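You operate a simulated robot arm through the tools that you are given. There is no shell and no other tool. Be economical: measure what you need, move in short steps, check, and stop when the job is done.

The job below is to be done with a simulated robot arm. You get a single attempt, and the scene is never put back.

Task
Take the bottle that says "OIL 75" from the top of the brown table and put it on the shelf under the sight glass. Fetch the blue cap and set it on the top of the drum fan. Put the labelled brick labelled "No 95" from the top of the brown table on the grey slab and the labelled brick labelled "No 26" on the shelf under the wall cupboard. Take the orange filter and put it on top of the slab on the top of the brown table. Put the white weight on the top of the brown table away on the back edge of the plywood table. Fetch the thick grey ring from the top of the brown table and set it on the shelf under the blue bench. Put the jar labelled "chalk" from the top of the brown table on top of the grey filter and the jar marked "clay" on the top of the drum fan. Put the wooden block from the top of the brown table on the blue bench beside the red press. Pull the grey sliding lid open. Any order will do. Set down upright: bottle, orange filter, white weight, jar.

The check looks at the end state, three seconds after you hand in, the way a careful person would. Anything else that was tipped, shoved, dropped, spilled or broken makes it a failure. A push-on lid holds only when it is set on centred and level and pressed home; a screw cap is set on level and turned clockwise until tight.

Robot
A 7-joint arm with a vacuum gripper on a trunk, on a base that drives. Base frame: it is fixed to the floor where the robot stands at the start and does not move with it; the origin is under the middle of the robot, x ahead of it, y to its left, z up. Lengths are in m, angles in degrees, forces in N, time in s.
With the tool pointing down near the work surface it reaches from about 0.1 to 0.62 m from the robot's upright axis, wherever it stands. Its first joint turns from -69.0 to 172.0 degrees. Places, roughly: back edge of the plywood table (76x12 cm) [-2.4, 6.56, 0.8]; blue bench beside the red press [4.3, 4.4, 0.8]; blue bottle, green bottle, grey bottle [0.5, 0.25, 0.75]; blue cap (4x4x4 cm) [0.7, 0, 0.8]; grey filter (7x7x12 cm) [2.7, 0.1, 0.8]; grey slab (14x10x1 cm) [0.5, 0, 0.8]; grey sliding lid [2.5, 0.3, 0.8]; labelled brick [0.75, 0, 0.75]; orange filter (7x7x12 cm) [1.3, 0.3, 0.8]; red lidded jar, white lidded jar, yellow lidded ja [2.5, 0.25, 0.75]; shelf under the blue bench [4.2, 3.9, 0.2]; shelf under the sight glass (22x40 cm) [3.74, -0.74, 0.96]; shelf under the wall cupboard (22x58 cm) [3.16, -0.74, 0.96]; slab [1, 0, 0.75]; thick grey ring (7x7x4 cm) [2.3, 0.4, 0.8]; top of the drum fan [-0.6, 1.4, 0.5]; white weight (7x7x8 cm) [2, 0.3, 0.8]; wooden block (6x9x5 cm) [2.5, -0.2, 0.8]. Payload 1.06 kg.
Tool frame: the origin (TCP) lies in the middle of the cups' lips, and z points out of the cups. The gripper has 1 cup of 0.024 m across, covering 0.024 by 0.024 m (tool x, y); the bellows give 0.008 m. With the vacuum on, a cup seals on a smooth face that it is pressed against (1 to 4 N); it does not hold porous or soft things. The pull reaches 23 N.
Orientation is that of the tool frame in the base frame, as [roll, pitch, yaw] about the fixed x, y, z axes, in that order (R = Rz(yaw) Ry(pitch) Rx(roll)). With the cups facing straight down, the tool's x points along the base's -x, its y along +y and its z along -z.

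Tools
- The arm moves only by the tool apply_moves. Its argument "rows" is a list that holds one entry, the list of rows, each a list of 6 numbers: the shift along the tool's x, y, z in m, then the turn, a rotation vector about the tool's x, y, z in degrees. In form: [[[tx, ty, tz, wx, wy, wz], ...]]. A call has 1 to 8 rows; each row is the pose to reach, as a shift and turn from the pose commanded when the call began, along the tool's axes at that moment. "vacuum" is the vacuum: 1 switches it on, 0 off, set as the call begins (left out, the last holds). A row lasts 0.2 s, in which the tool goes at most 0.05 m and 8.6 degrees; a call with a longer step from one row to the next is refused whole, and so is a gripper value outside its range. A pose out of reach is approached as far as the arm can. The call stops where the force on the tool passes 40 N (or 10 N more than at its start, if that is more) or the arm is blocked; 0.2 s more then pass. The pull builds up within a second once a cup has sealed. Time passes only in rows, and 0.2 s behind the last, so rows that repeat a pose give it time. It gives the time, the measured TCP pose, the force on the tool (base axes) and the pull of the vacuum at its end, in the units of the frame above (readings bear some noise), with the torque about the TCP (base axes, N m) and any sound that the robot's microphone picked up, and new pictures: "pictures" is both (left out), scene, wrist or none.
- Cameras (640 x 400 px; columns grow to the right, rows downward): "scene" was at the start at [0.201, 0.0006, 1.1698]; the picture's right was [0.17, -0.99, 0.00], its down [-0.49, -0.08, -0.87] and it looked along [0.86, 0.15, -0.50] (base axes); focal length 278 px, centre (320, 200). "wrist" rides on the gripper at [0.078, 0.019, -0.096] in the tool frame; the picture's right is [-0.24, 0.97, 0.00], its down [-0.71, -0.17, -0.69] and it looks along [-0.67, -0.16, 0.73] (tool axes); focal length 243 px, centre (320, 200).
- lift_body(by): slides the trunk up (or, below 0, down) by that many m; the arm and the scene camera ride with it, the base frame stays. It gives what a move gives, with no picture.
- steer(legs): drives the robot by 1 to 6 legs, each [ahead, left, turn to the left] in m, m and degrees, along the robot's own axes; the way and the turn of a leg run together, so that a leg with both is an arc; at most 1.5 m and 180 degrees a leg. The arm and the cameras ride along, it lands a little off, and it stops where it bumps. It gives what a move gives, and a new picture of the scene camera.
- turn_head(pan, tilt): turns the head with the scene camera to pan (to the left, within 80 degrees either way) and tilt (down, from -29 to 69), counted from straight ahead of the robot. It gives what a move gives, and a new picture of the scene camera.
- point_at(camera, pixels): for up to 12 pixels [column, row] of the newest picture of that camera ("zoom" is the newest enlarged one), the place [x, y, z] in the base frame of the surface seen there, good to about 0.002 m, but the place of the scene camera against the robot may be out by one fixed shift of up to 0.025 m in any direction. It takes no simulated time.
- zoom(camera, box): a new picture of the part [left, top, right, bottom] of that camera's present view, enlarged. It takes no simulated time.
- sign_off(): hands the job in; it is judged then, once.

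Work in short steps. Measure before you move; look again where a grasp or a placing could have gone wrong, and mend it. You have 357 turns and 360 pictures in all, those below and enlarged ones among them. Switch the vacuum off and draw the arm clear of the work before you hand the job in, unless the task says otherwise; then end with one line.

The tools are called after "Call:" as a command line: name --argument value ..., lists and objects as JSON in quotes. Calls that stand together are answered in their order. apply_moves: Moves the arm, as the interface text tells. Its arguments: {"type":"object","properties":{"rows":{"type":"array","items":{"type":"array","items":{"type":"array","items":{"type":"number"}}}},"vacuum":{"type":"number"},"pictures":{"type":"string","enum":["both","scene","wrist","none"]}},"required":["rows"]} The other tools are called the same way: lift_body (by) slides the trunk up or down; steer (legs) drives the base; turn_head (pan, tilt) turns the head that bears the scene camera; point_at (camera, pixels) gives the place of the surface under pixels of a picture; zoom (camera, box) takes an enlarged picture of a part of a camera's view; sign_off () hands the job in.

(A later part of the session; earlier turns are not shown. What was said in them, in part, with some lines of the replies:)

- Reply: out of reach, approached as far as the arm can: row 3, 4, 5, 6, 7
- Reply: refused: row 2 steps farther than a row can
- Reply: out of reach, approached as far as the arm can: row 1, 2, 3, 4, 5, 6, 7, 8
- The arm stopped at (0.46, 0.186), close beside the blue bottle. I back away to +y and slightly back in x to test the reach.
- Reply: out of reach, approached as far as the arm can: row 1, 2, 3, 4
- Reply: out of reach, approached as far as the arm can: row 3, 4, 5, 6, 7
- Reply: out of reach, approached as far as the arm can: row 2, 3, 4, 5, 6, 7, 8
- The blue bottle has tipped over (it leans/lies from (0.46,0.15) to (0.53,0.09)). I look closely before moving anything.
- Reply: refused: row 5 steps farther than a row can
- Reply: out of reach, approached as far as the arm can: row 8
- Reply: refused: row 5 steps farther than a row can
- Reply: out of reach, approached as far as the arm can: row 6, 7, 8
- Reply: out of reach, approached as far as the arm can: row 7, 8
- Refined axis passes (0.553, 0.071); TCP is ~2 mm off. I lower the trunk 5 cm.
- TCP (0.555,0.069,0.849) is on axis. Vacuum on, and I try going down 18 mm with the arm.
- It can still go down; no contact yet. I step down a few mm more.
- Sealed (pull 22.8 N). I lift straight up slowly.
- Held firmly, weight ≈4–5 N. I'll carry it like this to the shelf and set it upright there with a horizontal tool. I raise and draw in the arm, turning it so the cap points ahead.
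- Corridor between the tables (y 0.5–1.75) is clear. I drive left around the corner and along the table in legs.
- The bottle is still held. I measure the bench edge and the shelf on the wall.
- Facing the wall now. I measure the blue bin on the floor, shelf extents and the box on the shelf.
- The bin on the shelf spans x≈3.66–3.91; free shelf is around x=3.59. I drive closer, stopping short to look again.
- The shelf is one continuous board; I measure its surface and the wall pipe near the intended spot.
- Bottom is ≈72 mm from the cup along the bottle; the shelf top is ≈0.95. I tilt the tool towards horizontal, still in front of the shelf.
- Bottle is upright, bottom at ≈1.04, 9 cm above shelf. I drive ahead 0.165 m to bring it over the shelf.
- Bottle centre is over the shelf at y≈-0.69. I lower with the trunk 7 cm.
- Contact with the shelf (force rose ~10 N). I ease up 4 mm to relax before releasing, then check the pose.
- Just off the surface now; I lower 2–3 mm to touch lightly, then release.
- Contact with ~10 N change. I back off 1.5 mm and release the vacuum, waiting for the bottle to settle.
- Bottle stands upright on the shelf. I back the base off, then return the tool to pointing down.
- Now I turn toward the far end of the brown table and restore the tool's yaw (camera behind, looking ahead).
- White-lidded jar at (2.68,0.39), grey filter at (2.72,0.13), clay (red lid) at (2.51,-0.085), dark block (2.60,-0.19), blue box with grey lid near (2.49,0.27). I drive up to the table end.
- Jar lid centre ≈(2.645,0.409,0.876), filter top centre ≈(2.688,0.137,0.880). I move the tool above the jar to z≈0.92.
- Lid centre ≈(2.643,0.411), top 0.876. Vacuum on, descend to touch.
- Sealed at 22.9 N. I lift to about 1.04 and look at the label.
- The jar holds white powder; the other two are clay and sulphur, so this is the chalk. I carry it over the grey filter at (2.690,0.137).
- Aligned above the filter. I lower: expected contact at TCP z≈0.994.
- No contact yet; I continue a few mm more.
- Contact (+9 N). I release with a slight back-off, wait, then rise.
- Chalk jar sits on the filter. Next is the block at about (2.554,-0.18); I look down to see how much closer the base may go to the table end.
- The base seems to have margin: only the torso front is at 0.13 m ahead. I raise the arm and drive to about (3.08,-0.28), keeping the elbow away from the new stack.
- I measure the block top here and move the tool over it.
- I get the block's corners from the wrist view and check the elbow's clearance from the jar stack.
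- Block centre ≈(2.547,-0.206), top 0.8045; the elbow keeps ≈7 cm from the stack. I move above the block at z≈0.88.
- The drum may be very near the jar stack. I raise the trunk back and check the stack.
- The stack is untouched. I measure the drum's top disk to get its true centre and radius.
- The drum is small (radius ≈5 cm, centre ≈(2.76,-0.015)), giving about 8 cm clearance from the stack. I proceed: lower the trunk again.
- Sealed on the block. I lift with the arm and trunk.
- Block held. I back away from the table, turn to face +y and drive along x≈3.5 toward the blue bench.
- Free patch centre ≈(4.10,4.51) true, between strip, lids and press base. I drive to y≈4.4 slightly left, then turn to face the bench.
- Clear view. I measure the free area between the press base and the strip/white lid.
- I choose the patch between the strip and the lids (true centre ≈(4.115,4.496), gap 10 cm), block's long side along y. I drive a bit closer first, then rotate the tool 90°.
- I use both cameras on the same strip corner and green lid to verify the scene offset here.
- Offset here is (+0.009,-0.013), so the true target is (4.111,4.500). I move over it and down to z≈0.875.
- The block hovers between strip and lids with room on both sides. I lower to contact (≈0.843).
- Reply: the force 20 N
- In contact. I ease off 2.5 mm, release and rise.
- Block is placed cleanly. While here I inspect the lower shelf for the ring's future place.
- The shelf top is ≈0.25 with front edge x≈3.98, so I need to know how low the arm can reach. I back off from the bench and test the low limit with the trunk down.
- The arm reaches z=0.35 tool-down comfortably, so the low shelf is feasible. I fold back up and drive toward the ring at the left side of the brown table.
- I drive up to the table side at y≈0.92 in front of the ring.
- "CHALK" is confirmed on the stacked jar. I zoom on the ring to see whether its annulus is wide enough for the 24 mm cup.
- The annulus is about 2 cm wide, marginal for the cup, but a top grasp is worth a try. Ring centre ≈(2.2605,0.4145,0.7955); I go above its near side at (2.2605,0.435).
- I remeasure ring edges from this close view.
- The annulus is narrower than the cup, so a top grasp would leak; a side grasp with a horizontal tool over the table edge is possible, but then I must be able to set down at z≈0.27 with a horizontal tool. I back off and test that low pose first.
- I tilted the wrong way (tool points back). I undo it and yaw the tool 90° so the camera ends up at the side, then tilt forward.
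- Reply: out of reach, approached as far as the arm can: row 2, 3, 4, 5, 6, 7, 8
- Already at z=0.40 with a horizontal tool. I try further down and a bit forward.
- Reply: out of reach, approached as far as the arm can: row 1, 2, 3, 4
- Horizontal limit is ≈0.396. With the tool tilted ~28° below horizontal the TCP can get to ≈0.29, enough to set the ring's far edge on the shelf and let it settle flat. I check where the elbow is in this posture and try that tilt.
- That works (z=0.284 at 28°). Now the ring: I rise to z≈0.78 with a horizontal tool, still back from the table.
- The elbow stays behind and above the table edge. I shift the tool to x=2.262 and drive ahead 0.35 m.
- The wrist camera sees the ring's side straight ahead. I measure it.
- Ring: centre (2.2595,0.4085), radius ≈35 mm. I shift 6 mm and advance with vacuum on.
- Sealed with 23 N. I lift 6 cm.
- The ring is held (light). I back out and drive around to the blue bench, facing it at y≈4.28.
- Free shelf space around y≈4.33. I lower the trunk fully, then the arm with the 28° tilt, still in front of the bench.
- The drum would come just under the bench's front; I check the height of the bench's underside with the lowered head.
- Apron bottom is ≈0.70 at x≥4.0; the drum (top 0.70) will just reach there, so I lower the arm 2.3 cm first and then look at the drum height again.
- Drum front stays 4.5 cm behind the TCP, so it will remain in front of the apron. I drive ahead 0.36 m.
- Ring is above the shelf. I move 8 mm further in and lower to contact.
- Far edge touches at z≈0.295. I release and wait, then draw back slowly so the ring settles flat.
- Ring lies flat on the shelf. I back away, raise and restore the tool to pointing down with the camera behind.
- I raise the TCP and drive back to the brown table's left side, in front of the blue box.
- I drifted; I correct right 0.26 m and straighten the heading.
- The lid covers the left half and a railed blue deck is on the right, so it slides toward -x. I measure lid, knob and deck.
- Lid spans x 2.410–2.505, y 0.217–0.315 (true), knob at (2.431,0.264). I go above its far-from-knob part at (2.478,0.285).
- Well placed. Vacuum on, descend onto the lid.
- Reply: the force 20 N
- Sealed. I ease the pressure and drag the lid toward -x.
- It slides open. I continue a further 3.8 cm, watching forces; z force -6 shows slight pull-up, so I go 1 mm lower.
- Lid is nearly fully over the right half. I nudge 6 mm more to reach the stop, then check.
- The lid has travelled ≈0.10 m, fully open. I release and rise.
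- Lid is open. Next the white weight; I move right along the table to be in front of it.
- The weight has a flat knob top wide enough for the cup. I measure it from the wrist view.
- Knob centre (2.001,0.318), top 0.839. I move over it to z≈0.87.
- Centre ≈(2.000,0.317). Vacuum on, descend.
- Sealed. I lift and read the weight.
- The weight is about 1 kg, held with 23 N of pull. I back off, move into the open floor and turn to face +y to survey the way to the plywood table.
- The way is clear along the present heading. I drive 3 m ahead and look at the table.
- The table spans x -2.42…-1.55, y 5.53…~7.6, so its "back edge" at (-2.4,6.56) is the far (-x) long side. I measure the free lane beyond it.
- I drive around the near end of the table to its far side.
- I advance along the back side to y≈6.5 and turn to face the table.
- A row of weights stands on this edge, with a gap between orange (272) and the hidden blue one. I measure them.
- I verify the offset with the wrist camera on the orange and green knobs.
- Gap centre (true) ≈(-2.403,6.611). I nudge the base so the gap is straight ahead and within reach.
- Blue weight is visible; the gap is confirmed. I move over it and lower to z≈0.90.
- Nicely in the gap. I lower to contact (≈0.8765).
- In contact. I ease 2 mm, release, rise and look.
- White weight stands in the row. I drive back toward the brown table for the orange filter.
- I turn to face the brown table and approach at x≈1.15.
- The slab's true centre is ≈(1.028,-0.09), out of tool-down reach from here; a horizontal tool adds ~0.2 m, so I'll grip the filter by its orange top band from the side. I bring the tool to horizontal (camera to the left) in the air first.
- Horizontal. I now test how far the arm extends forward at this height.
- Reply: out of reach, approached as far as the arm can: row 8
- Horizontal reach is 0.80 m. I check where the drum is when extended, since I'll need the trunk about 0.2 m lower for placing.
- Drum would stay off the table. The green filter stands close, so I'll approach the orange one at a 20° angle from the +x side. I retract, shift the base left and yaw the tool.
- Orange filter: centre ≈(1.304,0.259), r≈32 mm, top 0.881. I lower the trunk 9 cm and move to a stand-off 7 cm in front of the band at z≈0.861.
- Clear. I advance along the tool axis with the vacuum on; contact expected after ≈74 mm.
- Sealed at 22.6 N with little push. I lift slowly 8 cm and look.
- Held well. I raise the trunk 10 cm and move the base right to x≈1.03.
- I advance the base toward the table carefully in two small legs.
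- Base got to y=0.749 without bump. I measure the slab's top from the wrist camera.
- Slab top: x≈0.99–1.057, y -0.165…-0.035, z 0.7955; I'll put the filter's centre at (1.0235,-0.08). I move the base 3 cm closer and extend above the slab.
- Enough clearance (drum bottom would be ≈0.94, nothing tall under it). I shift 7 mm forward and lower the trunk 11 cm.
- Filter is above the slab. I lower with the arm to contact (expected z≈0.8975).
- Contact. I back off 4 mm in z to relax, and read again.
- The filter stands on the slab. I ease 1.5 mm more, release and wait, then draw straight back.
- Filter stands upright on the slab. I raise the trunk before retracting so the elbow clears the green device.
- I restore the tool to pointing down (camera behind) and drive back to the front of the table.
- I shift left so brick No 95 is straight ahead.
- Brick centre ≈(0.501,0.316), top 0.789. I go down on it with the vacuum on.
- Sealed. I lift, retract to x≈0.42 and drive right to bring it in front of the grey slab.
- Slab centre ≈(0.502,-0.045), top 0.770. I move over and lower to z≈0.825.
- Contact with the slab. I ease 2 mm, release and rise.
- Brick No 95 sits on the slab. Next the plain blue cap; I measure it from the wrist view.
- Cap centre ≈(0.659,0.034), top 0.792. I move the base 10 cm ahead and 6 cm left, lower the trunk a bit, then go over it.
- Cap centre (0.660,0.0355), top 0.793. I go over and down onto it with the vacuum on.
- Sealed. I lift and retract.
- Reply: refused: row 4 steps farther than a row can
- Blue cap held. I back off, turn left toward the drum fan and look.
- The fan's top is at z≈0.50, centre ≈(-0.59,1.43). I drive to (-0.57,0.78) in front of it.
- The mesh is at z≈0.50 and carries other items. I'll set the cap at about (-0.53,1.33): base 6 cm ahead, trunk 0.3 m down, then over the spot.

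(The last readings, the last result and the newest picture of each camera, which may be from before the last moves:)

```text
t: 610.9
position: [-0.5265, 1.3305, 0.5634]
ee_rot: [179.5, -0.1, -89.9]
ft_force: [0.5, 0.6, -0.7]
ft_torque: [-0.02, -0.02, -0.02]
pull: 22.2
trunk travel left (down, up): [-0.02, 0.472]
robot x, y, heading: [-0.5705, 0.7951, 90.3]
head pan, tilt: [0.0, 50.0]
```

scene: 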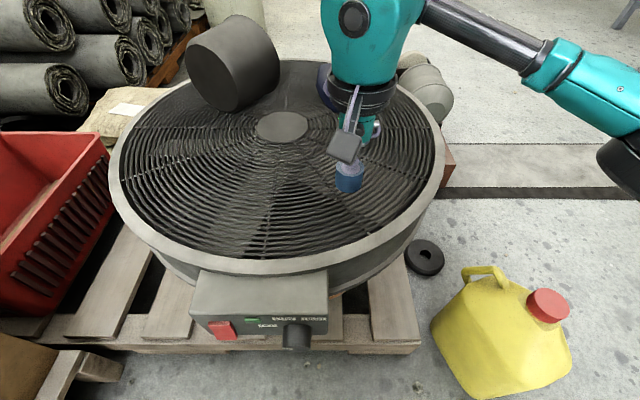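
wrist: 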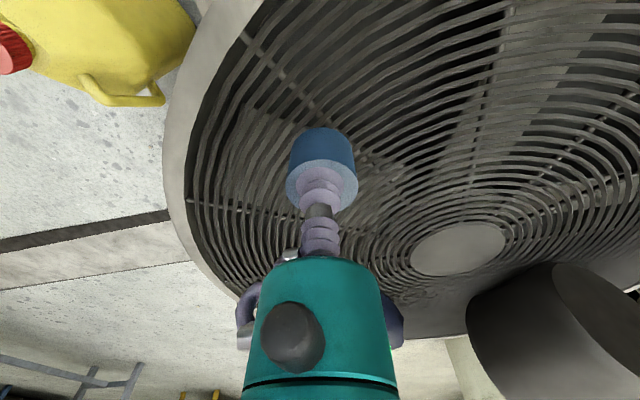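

Over the mesh, clear of other items. I lower to contact.

Call:
apply_moves --rows '[[[0, 0, 0.015, 0, 0, 0], [0, 0, 0.024, 0, 0, 0], [0, 0, 0.029, 0, 0, 0], [0, 0, 0.032, 0, 0, 0], [0, 0, 0.032, 0, 0, 0]]]' --pictures "none"

```text
t: 612.0
position: [-0.5261, 1.3296, 0.5315]
ee_rot: [179.4, 0.0, -89.9]
ft_force: [-2.2, 0.6, 11.0]
ft_torque: [0.03, -0.07, 0.03]
pull: 22.9
trunk travel left (down, up): [-0.02, 0.472]
robot x, y, heading: [-0.5641, 0.7938, 90.2]
head pan, tilt: [0.0, 50.0]
```

Contact. I ease off, release and rise.

Call:
apply_moves --rows '[[[0, 0, -0.0015, 0, 0, 0], [0, 0, -0.0015, 0, 0, 0], [0, 0, -0.0015, 0, 0, 0], [0, 0, -0.0015, 0, 0, 0], [0, 0, -0.008, 0, 0, 0], [0, 0, -0.05, 0, 0, 0], [0, 0, -0.1, 0, 0, 0], [0, 0, -0.15, 0, 0, 0]]]' --vacuum 0 --pictures "wrist"

Call:
lift_body --by 0.42

Call:
apply_moves --rows '[[[0.04, 0, 0, 0, 0, 0], [0.08, 0, 0, 0, 0, 0], [0.12, 0.02, 0, 0, 0, 0]]]' --pictures "scene"

```text
t: 613.9
position: [-0.5251, 1.3293, 0.6805]
ee_rot: [179.5, -0.1, -90.0]
ft_force: [0.2, 0.5, -0.1]
ft_torque: [-0.03, 0.01, 0.02]
pull: 0.1
trunk travel left (down, up): [-0.02, 0.472]
robot x, y, heading: [-0.565, 0.7926, 89.9]
head pan, tilt: [0.0, 50.0]
```

wrist: 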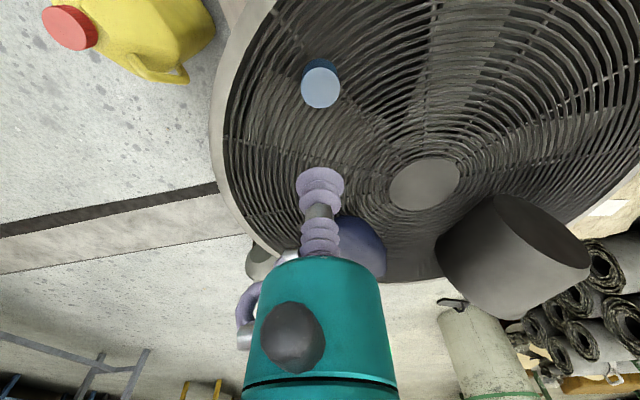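

```text
refused: 0.42 is not a number from -0.4 to 0.4
```

```text
t: 614.6
position: [-0.5436, 1.2095, 0.6804]
ee_rot: [179.3, -0.2, -90.0]
ft_force: [0.0, -0.2, -0.2]
ft_torque: [0.05, -0.01, 0.01]
pull: 0.1
trunk travel left (down, up): [-0.02, 0.472]
robot x, y, heading: [-0.5645, 0.7935, 89.9]
head pan, tilt: [0.0, 50.0]
```

scene: 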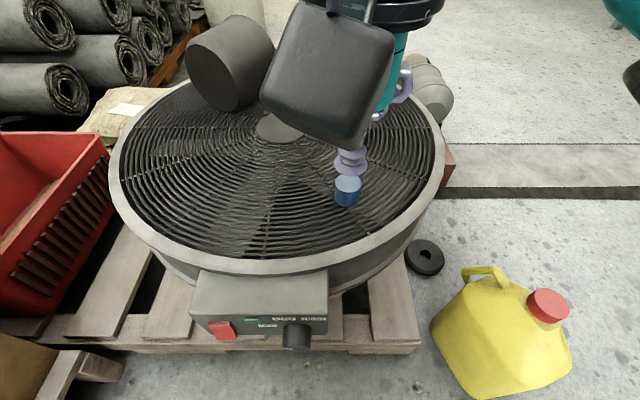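

Cap rests on the fan. I raise the trunk and return to the table front for brick No 26.

Call:
lift_body --by 0.38

Call:
steer --legs '[[-0.65, 0, 0], [0, 0, -90], [0.6, -0.24, 0]]'

Call:
zoom --camera "wrist" --box '[160, 80, 480, 280]'

```text
t: 618.3
position: [-0.5435, 1.2098, 1.0605]
ee_rot: [179.4, -0.2, -89.9]
ft_force: [0.6, 0.7, -0.5]
ft_torque: [-0.01, 0.0, -0.01]
pull: 0.1
trunk travel left (down, up): [-0.4, 0.092]
robot x, y, heading: [-0.5692, 0.7914, 90.0]
head pan, tilt: [0.0, 50.0]
```

```text
t: 628.9
position: [0.4621, -0.0914, 1.0597]
ee_rot: [179.5, -0.2, -178.5]
ft_force: [0.1, 0.7, -0.2]
ft_torque: [0.02, 0.02, -0.01]
pull: 0.1
trunk travel left (down, up): [-0.4, 0.092]
robot x, y, heading: [0.0453, -0.0802, 1.4]
head pan, tilt: [0.0, 50.0]
```

scene: 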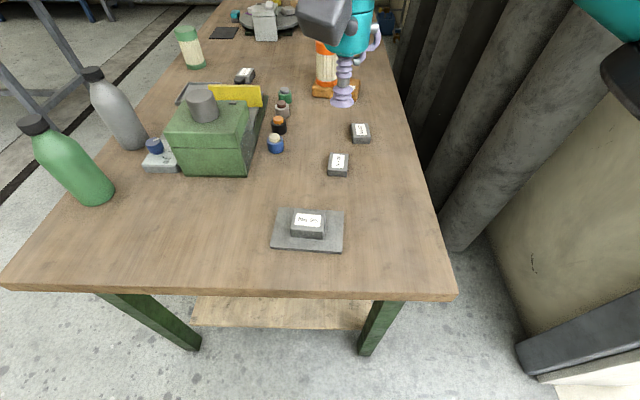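

```text
2.00 times, centred on (320, 180) of wrist
```

zoom: 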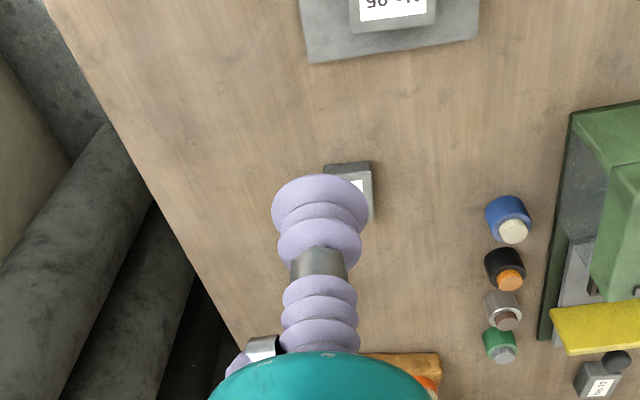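

Brick No 26 is the nearer one. I move the base 7 cm ahead, lower toward it and look.

Call:
steer --legs '[[0.07, -0.02, -1.4]]'

Call:
lift_body --by -0.06

Call:
apply_moves --rows '[[[-0.02, 0, 0.04, 0, 0, 0], [-0.05, 0, 0.075, 0, 0, 0], [-0.09, 0, 0.1, 0, 0, 0], [-0.1, 0, 0.13, 0, 0, 0], [-0.1, 0, 0.13, 0, 0, 0]]]' --pictures "both"

```text
t: 630.0
position: [0.5321, -0.1204, 1.0602]
ee_rot: [179.5, -0.3, -179.9]
ft_force: [-0.2, -1.0, 0.6]
ft_torque: [0.01, 0.01, 0.02]
pull: 0.1
trunk travel left (down, up): [-0.4, 0.092]
robot x, y, heading: [0.1137, -0.0975, 0.1]
head pan, tilt: [0.0, 50.0]
```

scene: 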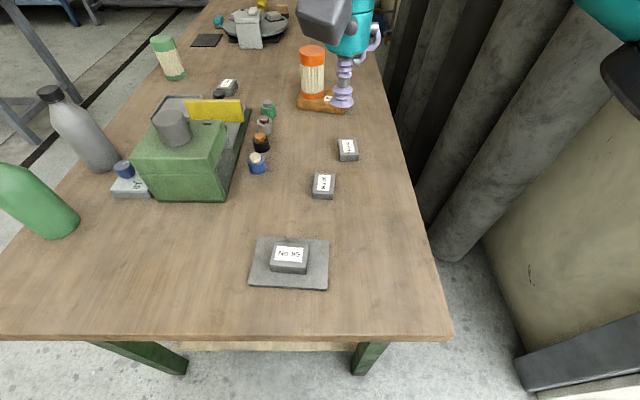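

```text
t: 631.0
position: [0.5305, -0.1202, 1.0021]
ee_rot: [179.4, -0.1, -179.9]
ft_force: [0.1, 0.0, 0.1]
ft_torque: [0.01, -0.01, -0.01]
pull: 0.1
trunk travel left (down, up): [-0.34, 0.152]
robot x, y, heading: [0.1168, -0.0971, -0.1]
head pan, tilt: [0.0, 50.0]
```

```text
t: 632.2
position: [0.633, -0.1192, 0.8683]
ee_rot: [179.5, -0.1, -179.7]
ft_force: [0.4, 0.6, -0.5]
ft_torque: [0.02, 0.01, -0.02]
pull: 0.1
trunk travel left (down, up): [-0.34, 0.152]
robot x, y, heading: [0.1145, -0.0957, 0.1]
head pan, tilt: [0.0, 50.0]
```

scene: 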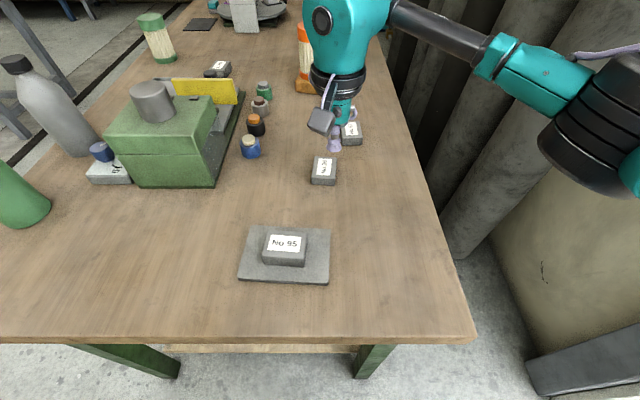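
wrist: 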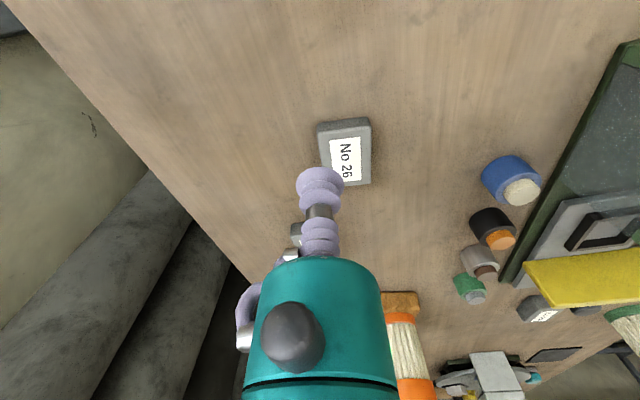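

The label reads "No 26". I measure its top corners.

Call:
point_at --camera "wrist" --pixels '[[320, 136], [369, 128], [371, 182], [346, 156], [331, 138], [362, 178]]'

```text
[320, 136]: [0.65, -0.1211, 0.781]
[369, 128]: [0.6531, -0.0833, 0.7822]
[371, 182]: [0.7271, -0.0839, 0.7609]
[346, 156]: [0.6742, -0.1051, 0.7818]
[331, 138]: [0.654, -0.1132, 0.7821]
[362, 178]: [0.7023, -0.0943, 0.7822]
```

Centre ≈(0.677,-0.104), top 0.782. I lower the trunk 2 cm and descend with vacuum.

Call:
lift_body --by -0.02

Call:
apply_moves --rows '[[[-0.03, 0.01, 0.01, 0, 0, 0], [-0.044, 0.015, 0.035, 0, 0, 0], [-0.044, 0.015, 0.057, 0, 0, 0], [-0.044, 0.015, 0.065, 0, 0, 0], [-0.044, 0.015, 0.07, 0, 0, 0], [-0.044, 0.015, 0.07, 0, 0, 0], [-0.044, 0.015, 0.07, 0, 0, 0]]]' --vacuum 1 --pictures "none"

```text
t: 632.8
position: [0.6308, -0.1188, 0.8504]
ee_rot: [179.5, -0.1, -179.9]
ft_force: [-0.4, 0.1, 0.3]
ft_torque: [0.0, -0.03, 0.01]
pull: 0.1
trunk travel left (down, up): [-0.32, 0.172]
robot x, y, heading: [0.1163, -0.0992, 0.0]
head pan, tilt: [0.0, 50.0]
```

```text
t: 634.4
position: [0.6745, -0.1028, 0.7818]
ee_rot: [179.4, -0.1, -179.8]
ft_force: [2.5, 0.1, 4.2]
ft_torque: [-0.08, 0.0, 0.0]
pull: 23.2
trunk travel left (down, up): [-0.32, 0.172]
robot x, y, heading: [0.1193, -0.0967, 0.4]
head pan, tilt: [0.0, 50.0]
```

Sealed. I lift, retract, and drive the familiar route to the shelf wall.

Call:
apply_moves --rows '[[[0, 0, -0.01, 0, 0, 0], [0, 0, -0.05, 0, 0, 0], [0, 0, -0.1, 0, 0, 0], [0.03, 0, -0.135, 0, 0, 0], [0.07, 0, -0.165, 0, 0, 0], [0.11, 0, -0.195, 0, 0, 0], [0.15, 0, -0.225, 0, 0, 0], [0.19, 0, -0.25, 0, 0, 0]]]' --pictures "none"

Call:
lift_body --by 0.08

Call:
steer --legs '[[-0.12, 0.3, 0], [0, 0.35, 0], [0.5, 0.52, 0], [1.45, 0, 0], [1.3, 0, 0]]'

```text
t: 636.2
position: [0.4857, -0.1062, 1.0313]
ee_rot: [179.6, -0.1, -179.9]
ft_force: [0.5, 0.4, 0.0]
ft_torque: [0.03, -0.03, 0.01]
pull: 22.5
trunk travel left (down, up): [-0.32, 0.172]
robot x, y, heading: [0.1164, -0.0931, -0.1]
head pan, tilt: [0.0, 50.0]
```

```text
t: 637.4
position: [0.4854, -0.1053, 1.1101]
ee_rot: [179.4, -0.2, -179.9]
ft_force: [0.0, 0.0, -0.5]
ft_torque: [0.01, 0.0, 0.04]
pull: 22.5
trunk travel left (down, up): [-0.4, 0.092]
robot x, y, heading: [0.1167, -0.0989, 0.2]
head pan, tilt: [0.0, 50.0]
```

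```text
t: 661.5
position: [3.6314, 1.0492, 1.1107]
ee_rot: [179.5, -0.2, 179.3]
ft_force: [-0.6, -0.4, -0.7]
ft_torque: [-0.01, 0.02, -0.03]
pull: 23.4
trunk travel left (down, up): [-0.4, 0.092]
robot x, y, heading: [3.2648, 1.0623, -0.5]
head pan, tilt: [0.0, 50.0]
```

scene: 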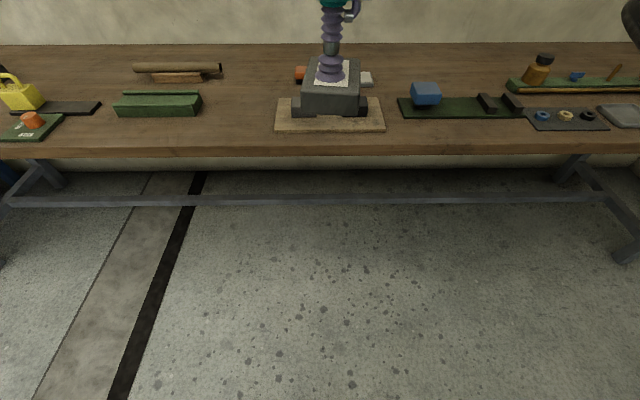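

I turn to face the wall and approach.

Call:
steer --legs '[[0, 0, -89.5], [0.95, 0.06, 0]]'

Call:
turn_head --pan 0 --tilt 15

```text
t: 670.3
position: [3.3106, -0.2504, 1.1107]
ee_rot: [179.5, -0.1, 90.0]
ft_force: [-0.2, -0.2, -0.3]
ft_torque: [0.03, -0.01, -0.01]
pull: 23.0
trunk travel left (down, up): [-0.4, 0.092]
robot x, y, heading: [3.3226, 0.1232, -90.2]
head pan, tilt: [0.0, 50.0]
```

scene: 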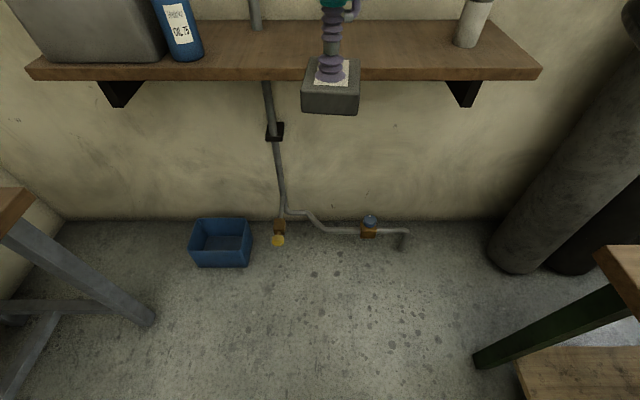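

```text
t: 671.3
position: [3.3106, -0.2512, 1.1113]
ee_rot: [179.5, 0.0, 90.1]
ft_force: [0.8, 0.1, -1.1]
ft_torque: [-0.03, 0.0, -0.03]
pull: 22.8
trunk travel left (down, up): [-0.4, 0.092]
robot x, y, heading: [3.3209, 0.1218, -90.1]
head pan, tilt: [0.0, 15.0]
```

scene: 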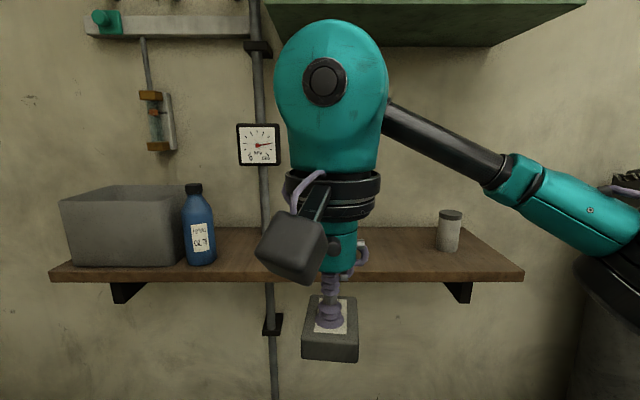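

I measure the cupboard's underside, the can and the shelf around the intended spot.

Call:
point_at --camera "scene" --pixels '[[440, 42], [585, 3], [300, 5], [400, 20], [448, 245], [400, 250], [390, 275], [522, 275], [400, 268], [380, 235]]'

```text
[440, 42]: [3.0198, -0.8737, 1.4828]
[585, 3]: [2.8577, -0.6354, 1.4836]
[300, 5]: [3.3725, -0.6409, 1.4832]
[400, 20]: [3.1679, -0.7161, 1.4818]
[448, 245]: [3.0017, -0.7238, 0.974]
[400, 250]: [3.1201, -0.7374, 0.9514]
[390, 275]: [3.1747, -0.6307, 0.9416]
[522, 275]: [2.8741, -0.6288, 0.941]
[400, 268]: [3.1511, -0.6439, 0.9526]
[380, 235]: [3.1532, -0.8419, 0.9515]
```

Plenty of room under the cupboard (1.48). I drive to (3.2,-0.15) and place at about (3.20,-0.70).

Call:
steer --legs '[[0.14, -0.12, 0], [0.13, 0, 0]]'

Call:
apply_moves --rows '[[[-0.045, 0, 0, 0, 0, 0], [-0.09, 0, 0, 0, 0, 0], [-0.135, 0, 0, 0, 0, 0], [-0.17, 0, 0.02, 0, 0, 0], [-0.18, 0, 0.06, 0, 0, 0], [-0.18, 0, 0.1, 0, 0, 0], [-0.18, 0, 0.1, 0, 0, 0]]]' --pictures "both"

```text
t: 673.8
position: [3.1923, -0.5198, 1.1111]
ee_rot: [179.5, -0.2, 89.9]
ft_force: [0.4, -0.8, -0.8]
ft_torque: [0.01, -0.03, -0.01]
pull: 22.9
trunk travel left (down, up): [-0.4, 0.092]
robot x, y, heading: [3.2054, -0.1485, -90.3]
head pan, tilt: [0.0, 15.0]
```

scene: 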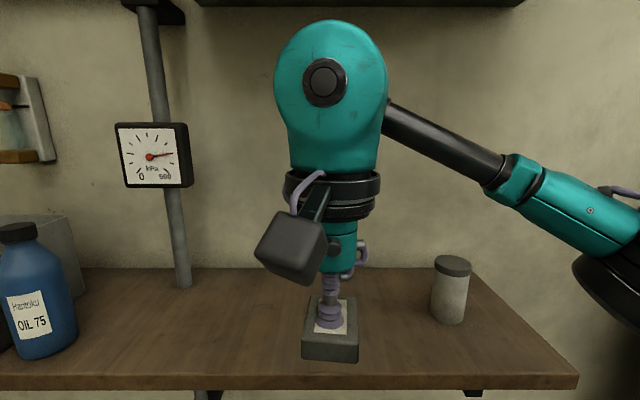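

```text
t: 675.4
position: [3.1916, -0.7006, 1.0107]
ee_rot: [179.6, -0.1, 90.0]
ft_force: [-0.1, -0.2, -1.5]
ft_torque: [-0.02, 0.01, 0.0]
pull: 22.8
trunk travel left (down, up): [-0.4, 0.092]
robot x, y, heading: [3.1999, -0.1473, -90.0]
head pan, tilt: [0.0, 15.0]
```

scene: 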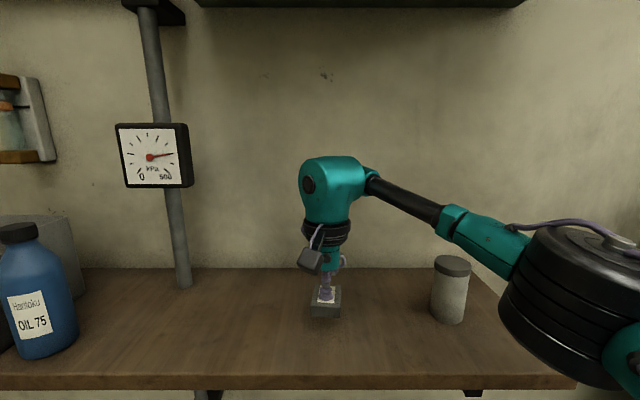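
wrist: 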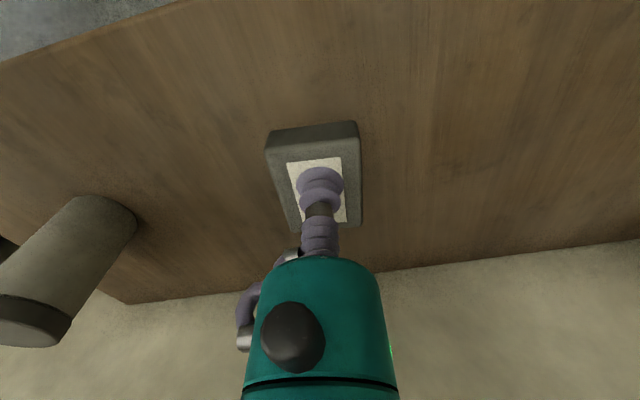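

Over the shelf. I lower to contact (≈0.972).

Call:
apply_moves --rows '[[[0, 0, 0.02, 0, 0, 0], [0, 0, 0.032, 0, 0, 0], [0, 0, 0.037, 0, 0, 0], [0, 0, 0.04, 0, 0, 0], [0, 0, 0.04, 0, 0, 0]]]' --pictures "none"

```text
t: 676.6
position: [3.1933, -0.6997, 0.9712]
ee_rot: [179.5, 0.0, 89.9]
ft_force: [-0.3, -1.7, 5.5]
ft_torque: [-0.02, 0.05, -0.04]
pull: 23.2
trunk travel left (down, up): [-0.4, 0.092]
robot x, y, heading: [3.2027, -0.1483, -90.1]
head pan, tilt: [0.0, 15.0]
```

Contact. I release, rise and withdraw.

Call:
apply_moves --rows '[[[0, 0, -0.001, 0, 0, 0], [0, 0, -0.001, 0, 0, 0], [0, 0, -0.001, 0, 0, 0], [0, 0, -0.001, 0, 0, 0], [0, 0, -0.008, 0, 0, 0], [0, 0, -0.05, 0, 0, 0], [0.03, 0, -0.09, 0, 0, 0], [0.07, 0, -0.12, 0, 0, 0]]]' --vacuum 0 --pictures "none"

Call:
apply_moves --rows '[[[0.045, 0, 0, 0, 0, 0], [0.09, 0, -0.02, 0, 0, 0], [0.12, 0, -0.03, 0, 0, 0]]]' --pictures "scene"

```text
t: 678.4
position: [3.1925, -0.6286, 1.0895]
ee_rot: [179.5, -0.1, 89.9]
ft_force: [-0.8, -0.4, 0.2]
ft_torque: [0.01, -0.04, 0.05]
pull: 0.0
trunk travel left (down, up): [-0.4, 0.092]
robot x, y, heading: [3.2003, -0.1473, -90.2]
head pan, tilt: [0.0, 15.0]
```

```text
t: 679.2
position: [3.1909, -0.5067, 1.1239]
ee_rot: [179.5, -0.1, 89.9]
ft_force: [-0.3, 0.6, 0.1]
ft_torque: [0.04, 0.01, 0.0]
pull: 0.0
trunk travel left (down, up): [-0.4, 0.092]
robot x, y, heading: [3.2002, -0.1491, -90.2]
head pan, tilt: [0.0, 15.0]
```

scene: 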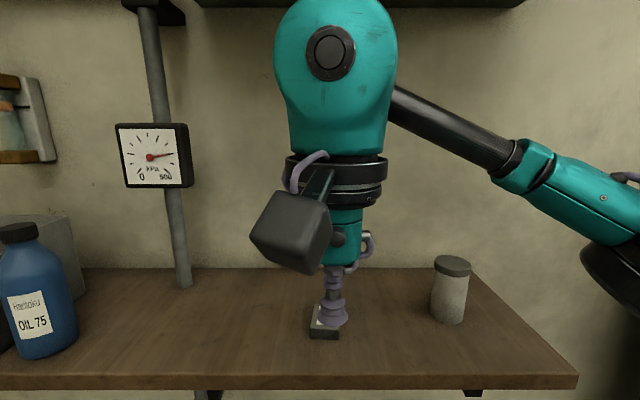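

Brick No 26 is on the cupboard shelf. Last item: the clay jar. I back a little, turn to face the table end and approach.

Call:
steer --legs '[[-0.12, 0, 0], [0, 0, -90], [0.14, 0.05, 0]]'

Call:
turn_head --pan 0 --tilt 40

Call:
zoom --camera "wrist" --box '[0, 0, 640, 400]'

```text
t: 685.3
position: [2.7002, -0.0644, 1.1229]
ee_rot: [179.6, -0.3, -0.5]
ft_force: [-0.3, 0.5, 0.4]
ft_torque: [0.0, -0.03, -0.04]
pull: 0.1
trunk travel left (down, up): [-0.4, 0.092]
robot x, y, heading: [3.0597, -0.0794, 179.4]
head pan, tilt: [0.0, 15.0]
```

scene: 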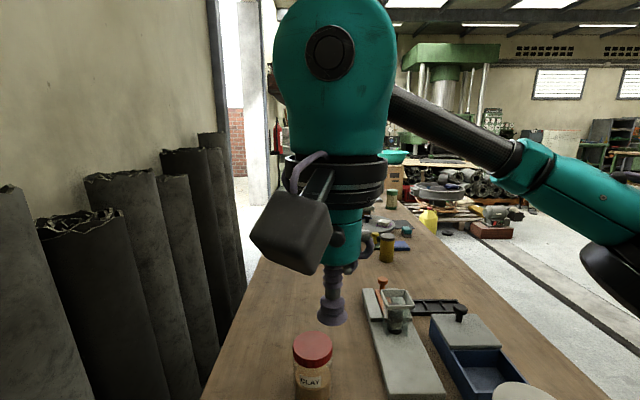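

```text
t: 686.2
position: [2.7004, -0.064, 1.1233]
ee_rot: [179.5, 0.0, -0.7]
ft_force: [-0.9, -0.1, 0.3]
ft_torque: [-0.02, 0.02, 0.01]
pull: 0.0
trunk travel left (down, up): [-0.4, 0.092]
robot x, y, heading: [3.0595, -0.0766, 179.3]
head pan, tilt: [0.0, 40.0]
```

scene: 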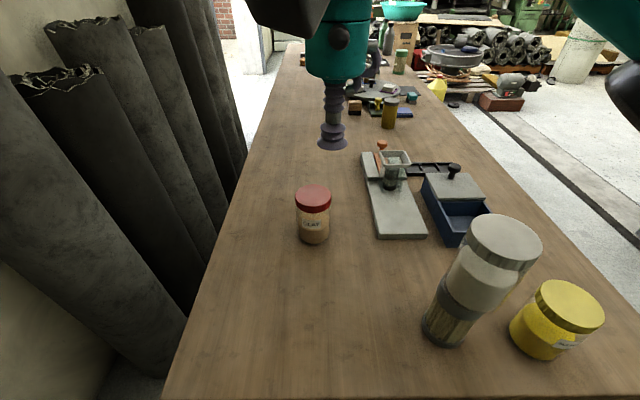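

```text
1.00 times, centred on (320, 200) of wrist (not enlarged: the box is as wide or as high as the picture)
```

zoom: 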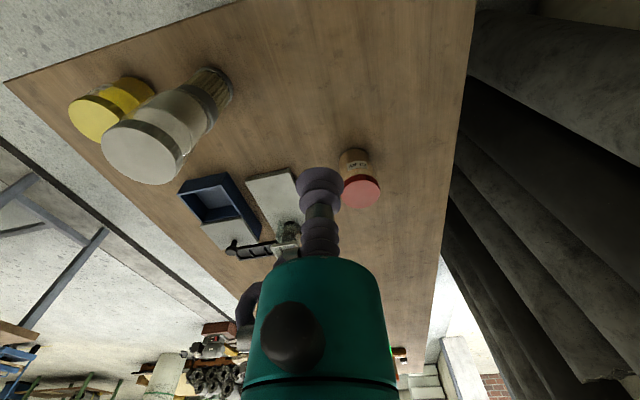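

I measure the clay lid from the wrist view.

Call:
zoom --camera "wrist" --box '[310, 130, 410, 230]'

Call:
point_at --camera "zoom" --pixels '[[323, 252], [255, 255], [390, 250], [322, 215], [325, 290]]'

```text
4.00 times, centred on (360, 180) of wrist
```

zoom: 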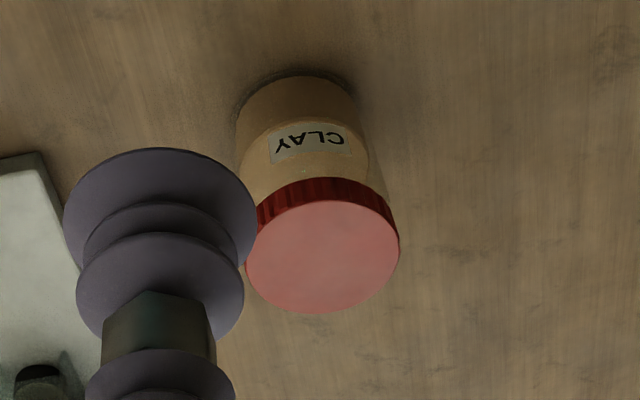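

```text
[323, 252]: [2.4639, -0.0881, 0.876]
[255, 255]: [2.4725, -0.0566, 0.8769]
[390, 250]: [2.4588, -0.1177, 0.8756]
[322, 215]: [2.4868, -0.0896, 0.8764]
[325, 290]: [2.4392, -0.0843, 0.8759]
```

Lid centre ≈(2.464,-0.0875), top 0.876. I go 3 cm closer and move above it.

Call:
steer --legs '[[0.03, 0, 0.6]]'

Call:
apply_moves --rows '[[[-0.04, 0.005, 0.01, 0, 0, 0], [-0.08, 0.01, 0.03, 0, 0, 0], [-0.12, 0.015, 0.05, 0, 0, 0], [-0.155, 0.02, 0.08, 0, 0, 0], [-0.185, 0.0235, 0.11, 0, 0, 0], [-0.203, 0.0235, 0.15, 0, 0, 0], [-0.203, 0.0235, 0.19, 0, 0, 0], [-0.203, 0.0235, 0.205, 0, 0, 0]]]' --pictures "both"

```text
t: 687.0
position: [2.671, -0.0676, 1.1224]
ee_rot: [179.5, -0.2, 0.0]
ft_force: [-0.5, -0.5, 0.2]
ft_torque: [-0.02, -0.02, 0.04]
pull: 0.2
trunk travel left (down, up): [-0.4, 0.092]
robot x, y, heading: [3.0301, -0.0745, 179.7]
head pan, tilt: [0.0, 40.0]
```

scene: 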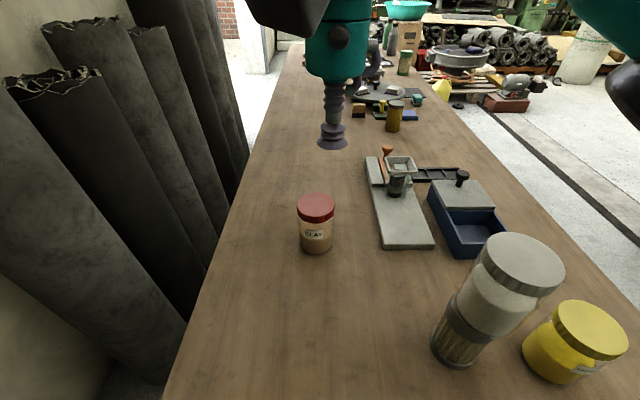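

```text
t: 688.8
position: [2.4687, -0.0935, 0.9188]
ee_rot: [179.5, -0.1, 0.0]
ft_force: [-0.6, 0.2, -0.7]
ft_torque: [0.04, 0.0, -0.03]
pull: 0.0
trunk travel left (down, up): [-0.4, 0.092]
robot x, y, heading: [3.0318, -0.0776, 179.8]
head pan, tilt: [0.0, 40.0]
```

scene: 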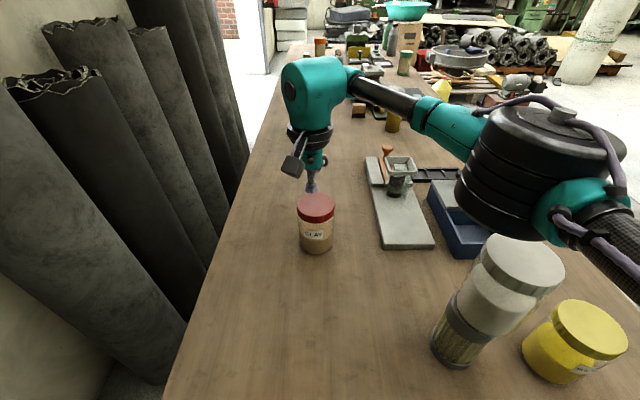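
wrist: 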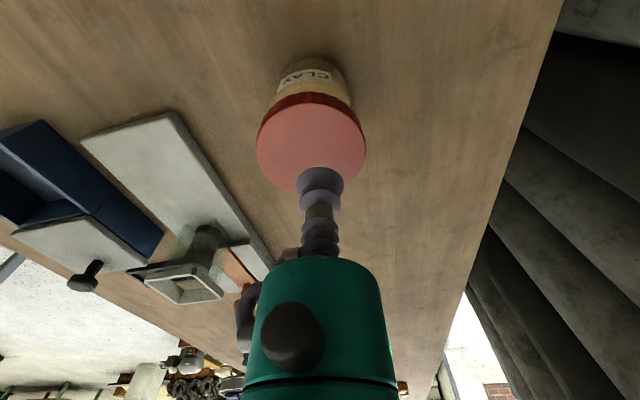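

I refine the lid centre and check the drum's height near the chalk stack.

Call:
point_at --camera "wrist" --pixels '[[311, 148], [258, 150], [364, 148], [311, 108], [280, 180]]'

Call:
point_at --camera "scene" --pixels '[[520, 225], [490, 220], [550, 235], [530, 130], [475, 150], [520, 255]]'

```text
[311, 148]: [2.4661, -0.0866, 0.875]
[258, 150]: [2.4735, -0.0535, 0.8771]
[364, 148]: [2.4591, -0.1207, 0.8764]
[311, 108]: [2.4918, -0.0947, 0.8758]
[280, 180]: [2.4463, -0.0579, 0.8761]
```

```text
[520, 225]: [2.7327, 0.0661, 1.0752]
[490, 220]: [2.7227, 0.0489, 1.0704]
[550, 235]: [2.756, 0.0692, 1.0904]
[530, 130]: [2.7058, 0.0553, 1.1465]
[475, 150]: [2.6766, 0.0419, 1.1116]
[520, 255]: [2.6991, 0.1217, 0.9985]
```

Drum bottom will stay about 3 cm above the stack. Lid centre ≈(2.466,-0.087); vacuum on and descend.

Call:
apply_moves --rows '[[[-0.002, -0.0065, 0.02, 0, 0, 0], [-0.002, -0.0065, 0.035, 0, 0, 0], [-0.002, -0.0065, 0.041, 0, 0, 0], [-0.002, -0.0065, 0.045, 0, 0, 0], [-0.002, -0.0065, 0.045, 0, 0, 0], [-0.002, -0.0065, 0.045, 0, 0, 0]]]' --vacuum 1 --pictures "none"

```text
t: 690.2
position: [2.4676, -0.0872, 0.8749]
ee_rot: [179.4, 0.0, 0.0]
ft_force: [2.4, -1.6, 15.2]
ft_torque: [0.12, -0.03, 0.03]
pull: 23.8
trunk travel left (down, up): [-0.4, 0.092]
robot x, y, heading: [3.0307, -0.079, 179.4]
head pan, tilt: [0.0, 40.0]
```

Sealed. I lift straight up, then retract.

Call:
apply_moves --rows '[[[0, 0, -0.01, 0, 0, 0], [0, 0, -0.05, 0, 0, 0], [0, 0, -0.09, 0, 0, 0], [0, 0, -0.13, 0, 0, 0], [0.02, 0, -0.17, 0, 0, 0], [0.06, 0, -0.2, 0, 0, 0], [0.1, 0, -0.22, 0, 0, 0], [0.14, 0, -0.24, 0, 0, 0]]]' --pictures "scene"

```text
t: 692.0
position: [2.6103, -0.0845, 1.1132]
ee_rot: [179.5, -0.1, -0.1]
ft_force: [0.4, -0.7, -2.3]
ft_torque: [-0.01, -0.02, -0.01]
pull: 22.7
trunk travel left (down, up): [-0.4, 0.092]
robot x, y, heading: [3.0293, -0.0758, 179.7]
head pan, tilt: [0.0, 40.0]
```

scene: 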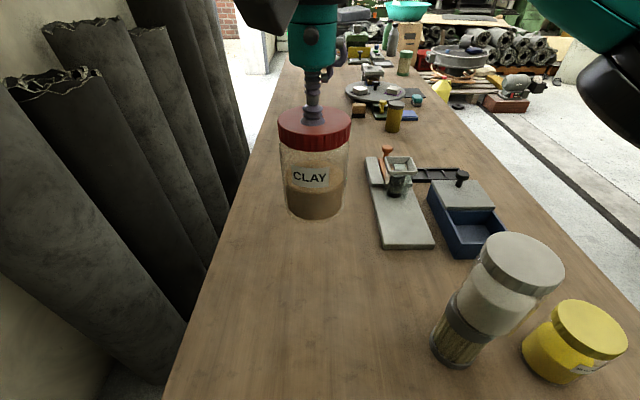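

Clay jar held. I drive back along the table toward the drum fan.

Call:
steer --legs '[[-0.42, 0, 0], [0, -1.13, 0], [1.5, 0, 0], [1.42, 0, 0]]'

```text
t: 717.9
position: [0.1475, 1.1152, 1.1131]
ee_rot: [179.4, -0.2, -1.7]
ft_force: [0.5, 0.7, -3.0]
ft_torque: [0.03, -0.02, 0.01]
pull: 23.0
trunk travel left (down, up): [-0.4, 0.092]
robot x, y, heading: [0.5676, 1.1058, 178.2]
head pan, tilt: [0.0, 40.0]
```

scene: 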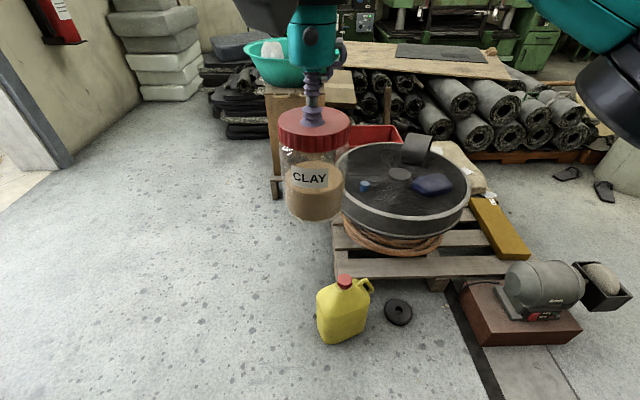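

Cap is still on the fan. I go around the jug to my stance in front of the fan.

Call:
steer --legs '[[0.55, 0.55, 1.8], [0.58, 0, 0], [0, 0, -90], [0.22, 0, 0]]'

Call:
turn_head --pan 0 --tilt 50

```text
t: 731.3
position: [-0.5942, 1.1965, 1.1121]
ee_rot: [179.5, -0.1, -88.8]
ft_force: [-0.2, -0.4, -2.4]
ft_torque: [-0.06, 0.01, 0.02]
pull: 22.5
trunk travel left (down, up): [-0.4, 0.092]
robot x, y, heading: [-0.5753, 0.7762, 91.3]
head pan, tilt: [0.0, 40.0]
```

scene: 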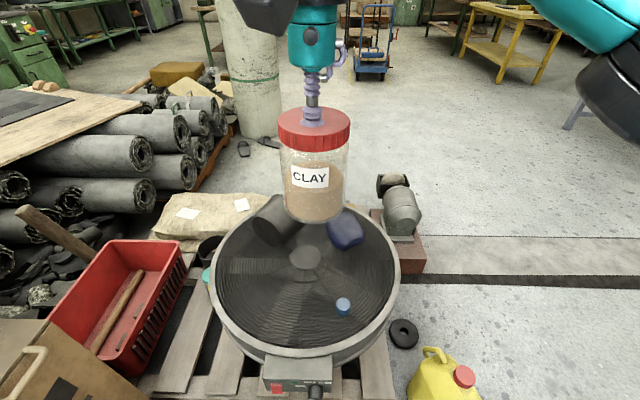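

```text
t: 732.0
position: [-0.5931, 1.1961, 1.113]
ee_rot: [179.5, -0.1, -88.8]
ft_force: [0.2, 1.1, -2.5]
ft_torque: [-0.05, -0.01, 0.0]
pull: 23.1
trunk travel left (down, up): [-0.4, 0.092]
robot x, y, heading: [-0.5774, 0.7784, 91.1]
head pan, tilt: [0.0, 50.0]
```

scene: 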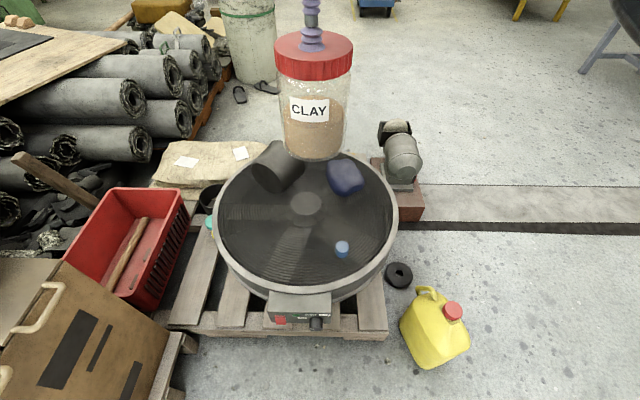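

I'll set the jar at about (-0.665,1.33), left of the cap. Trunk down 0.38, then over the spot.

Call:
lift_body --by -0.38

Call:
apply_moves --rows '[[[-0.035, 0.02, 0, 0, 0, 0], [-0.07, 0.04, 0, 0, 0, 0], [-0.105, 0.06, 0, 0, 0, 0], [-0.134, 0.07, 0.02, 0, 0, 0], [-0.134, 0.07, 0.06, 0, 0, 0], [-0.134, 0.07, 0.085, 0, 0, 0], [-0.134, 0.07, 0.085, 0, 0, 0]]]' --pictures "both"

```text
t: 735.7
position: [-0.5939, 1.1963, 0.733]
ee_rot: [179.5, -0.2, -88.8]
ft_force: [0.1, -0.4, -2.9]
ft_torque: [-0.01, -0.03, 0.0]
pull: 22.8
trunk travel left (down, up): [-0.02, 0.472]
robot x, y, heading: [-0.577, 0.7773, 91.1]
head pan, tilt: [0.0, 50.0]
```

```text
t: 737.3
position: [-0.668, 1.3301, 0.6471]
ee_rot: [179.6, -0.1, -88.9]
ft_force: [0.0, -0.7, -3.2]
ft_torque: [-0.01, 0.01, 0.02]
pull: 22.7
trunk travel left (down, up): [-0.02, 0.472]
robot x, y, heading: [-0.5788, 0.7752, 91.3]
head pan, tilt: [0.0, 50.0]
```

scene: 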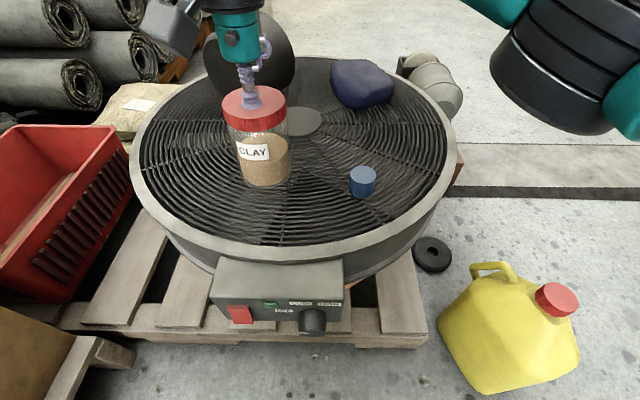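
wrist: 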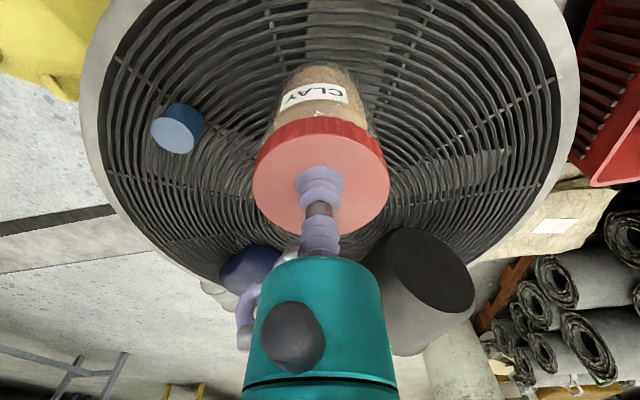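

Clear all round. I lower to contact (≈0.616).

Call:
apply_moves --rows '[[[0, 0, 0.015, 0, 0, 0], [0, 0, 0.025, 0, 0, 0], [0, 0, 0.03, 0, 0, 0], [0, 0, 0.033, 0, 0, 0], [0, 0, 0.033, 0, 0, 0]]]' --pictures "none"

```text
t: 738.5
position: [-0.6677, 1.3289, 0.6168]
ee_rot: [179.4, -0.1, -88.7]
ft_force: [-2.0, -0.7, 1.9]
ft_torque: [-0.02, 0.0, -0.04]
pull: 22.7
trunk travel left (down, up): [-0.02, 0.472]
robot x, y, heading: [-0.579, 0.7769, 91.0]
head pan, tilt: [0.0, 50.0]
```

Light contact (force rose ~5 N). I press 1 mm, release and rise.

Call:
apply_moves --rows '[[[0, 0, 0.001, 0, 0, 0], [0, 0, 0.001, 0, 0, 0], [0, 0, 0.001, 0, 0, 0], [0, 0, 0.001, 0, 0, 0], [0, 0, -0.005, 0, 0, 0], [0, 0, -0.04, 0, 0, 0], [0, 0, -0.09, 0, 0, 0], [0, 0, -0.13, 0, 0, 0]]]' --vacuum 0 --pictures "none"

Call:
lift_body --by 0.38

Call:
apply_moves --rows '[[[0.04, 0, 0, 0, 0, 0], [0.08, 0, 0, 0, 0, 0], [0.12, -0.03, 0, 0, 0, 0]]]' --pictures "scene"

```text
t: 740.3
position: [-0.666, 1.3295, 0.7448]
ee_rot: [179.5, -0.2, -88.7]
ft_force: [-0.9, 0.1, -0.2]
ft_torque: [0.0, -0.02, -0.02]
pull: 0.1
trunk travel left (down, up): [-0.02, 0.472]
robot x, y, heading: [-0.5773, 0.773, 91.1]
head pan, tilt: [0.0, 50.0]
```

```text
t: 743.9
position: [-0.6664, 1.2952, 1.2031]
ee_rot: [179.5, 9.6, -88.8]
ft_force: [0.3, 1.0, -0.6]
ft_torque: [-0.01, -0.01, -0.01]
pull: 0.0
trunk travel left (down, up): [-0.4, 0.092]
robot x, y, heading: [-0.5742, 0.7775, 91.2]
head pan, tilt: [0.0, 50.0]
```

```text
t: 744.7
position: [-0.633, 1.1787, 1.1871]
ee_rot: [179.4, 9.6, -88.9]
ft_force: [-0.4, 0.7, 1.4]
ft_torque: [-0.01, 0.02, 0.0]
pull: 0.0
trunk travel left (down, up): [-0.4, 0.092]
robot x, y, heading: [-0.5754, 0.7754, 91.2]
head pan, tilt: [0.0, 50.0]
```

scene: 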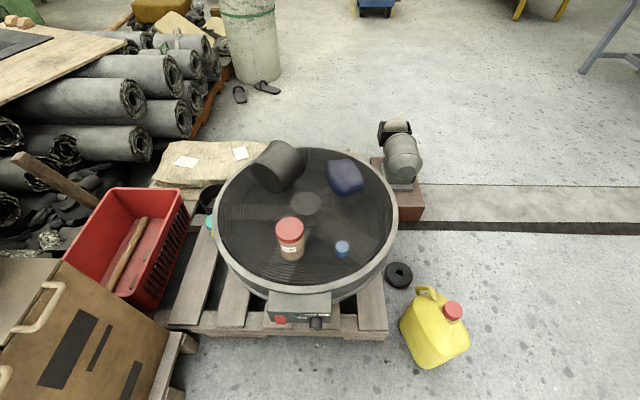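

Both jar and cap stand on the fan. I back away so the arm is clear and take a last look at the brown table.

Call:
steer --legs '[[-0.4, 0, 0], [0, -0.35, 0], [0, 0, -80]]'

Call:
turn_head --pan -5 --tilt 25

```text
t: 753.8
position: [0.1611, 0.5151, 1.1868]
ee_rot: [179.5, 9.6, -167.8]
ft_force: [0.0, 0.2, 0.2]
ft_torque: [0.0, 0.03, 0.0]
pull: 0.0
trunk travel left (down, up): [-0.4, 0.092]
robot x, y, heading: [-0.2266, 0.383, 11.9]
head pan, tilt: [0.0, 50.0]
```

scene: 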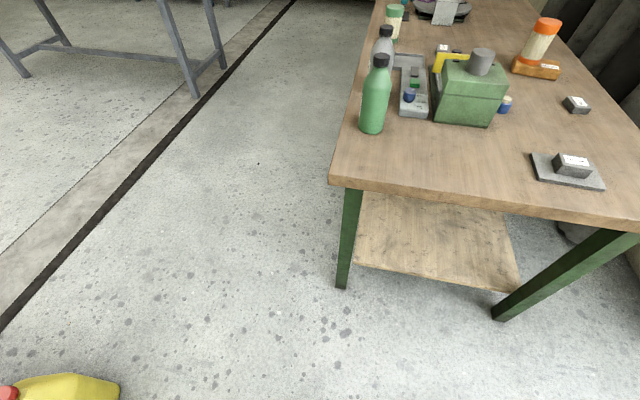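

```text
t: 754.7
position: [0.1609, 0.515, 1.1873]
ee_rot: [179.5, 9.7, -167.8]
ft_force: [0.4, 0.3, -0.1]
ft_torque: [-0.01, 0.0, 0.01]
pull: 0.0
trunk travel left (down, up): [-0.4, 0.092]
robot x, y, heading: [-0.2257, 0.3824, 12.1]
head pan, tilt: [-5.0, 25.0]
```

scene: 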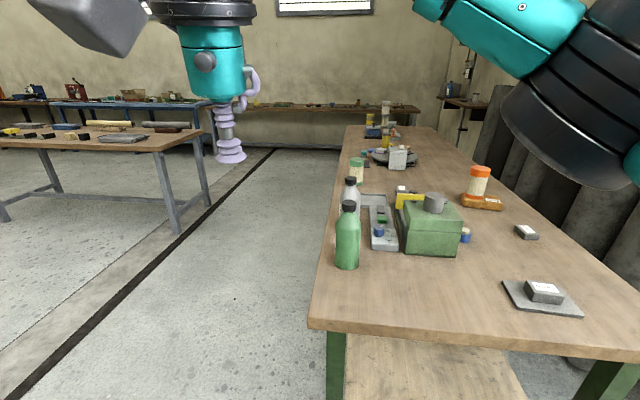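

Everything visible is in place (filter on the slab, No 95 on the grey slab, bottles upright, jar stack standing), the vacuum is off and the arm is clear. I hand in.

Call:
sign_off

```text
The job is handed in.
```

All the items were moved to their places and the grey sliding lid was pulled open. Along the way I knocked over the OIL 75 bottle on the brown table, but it now stands upright on its shelf.
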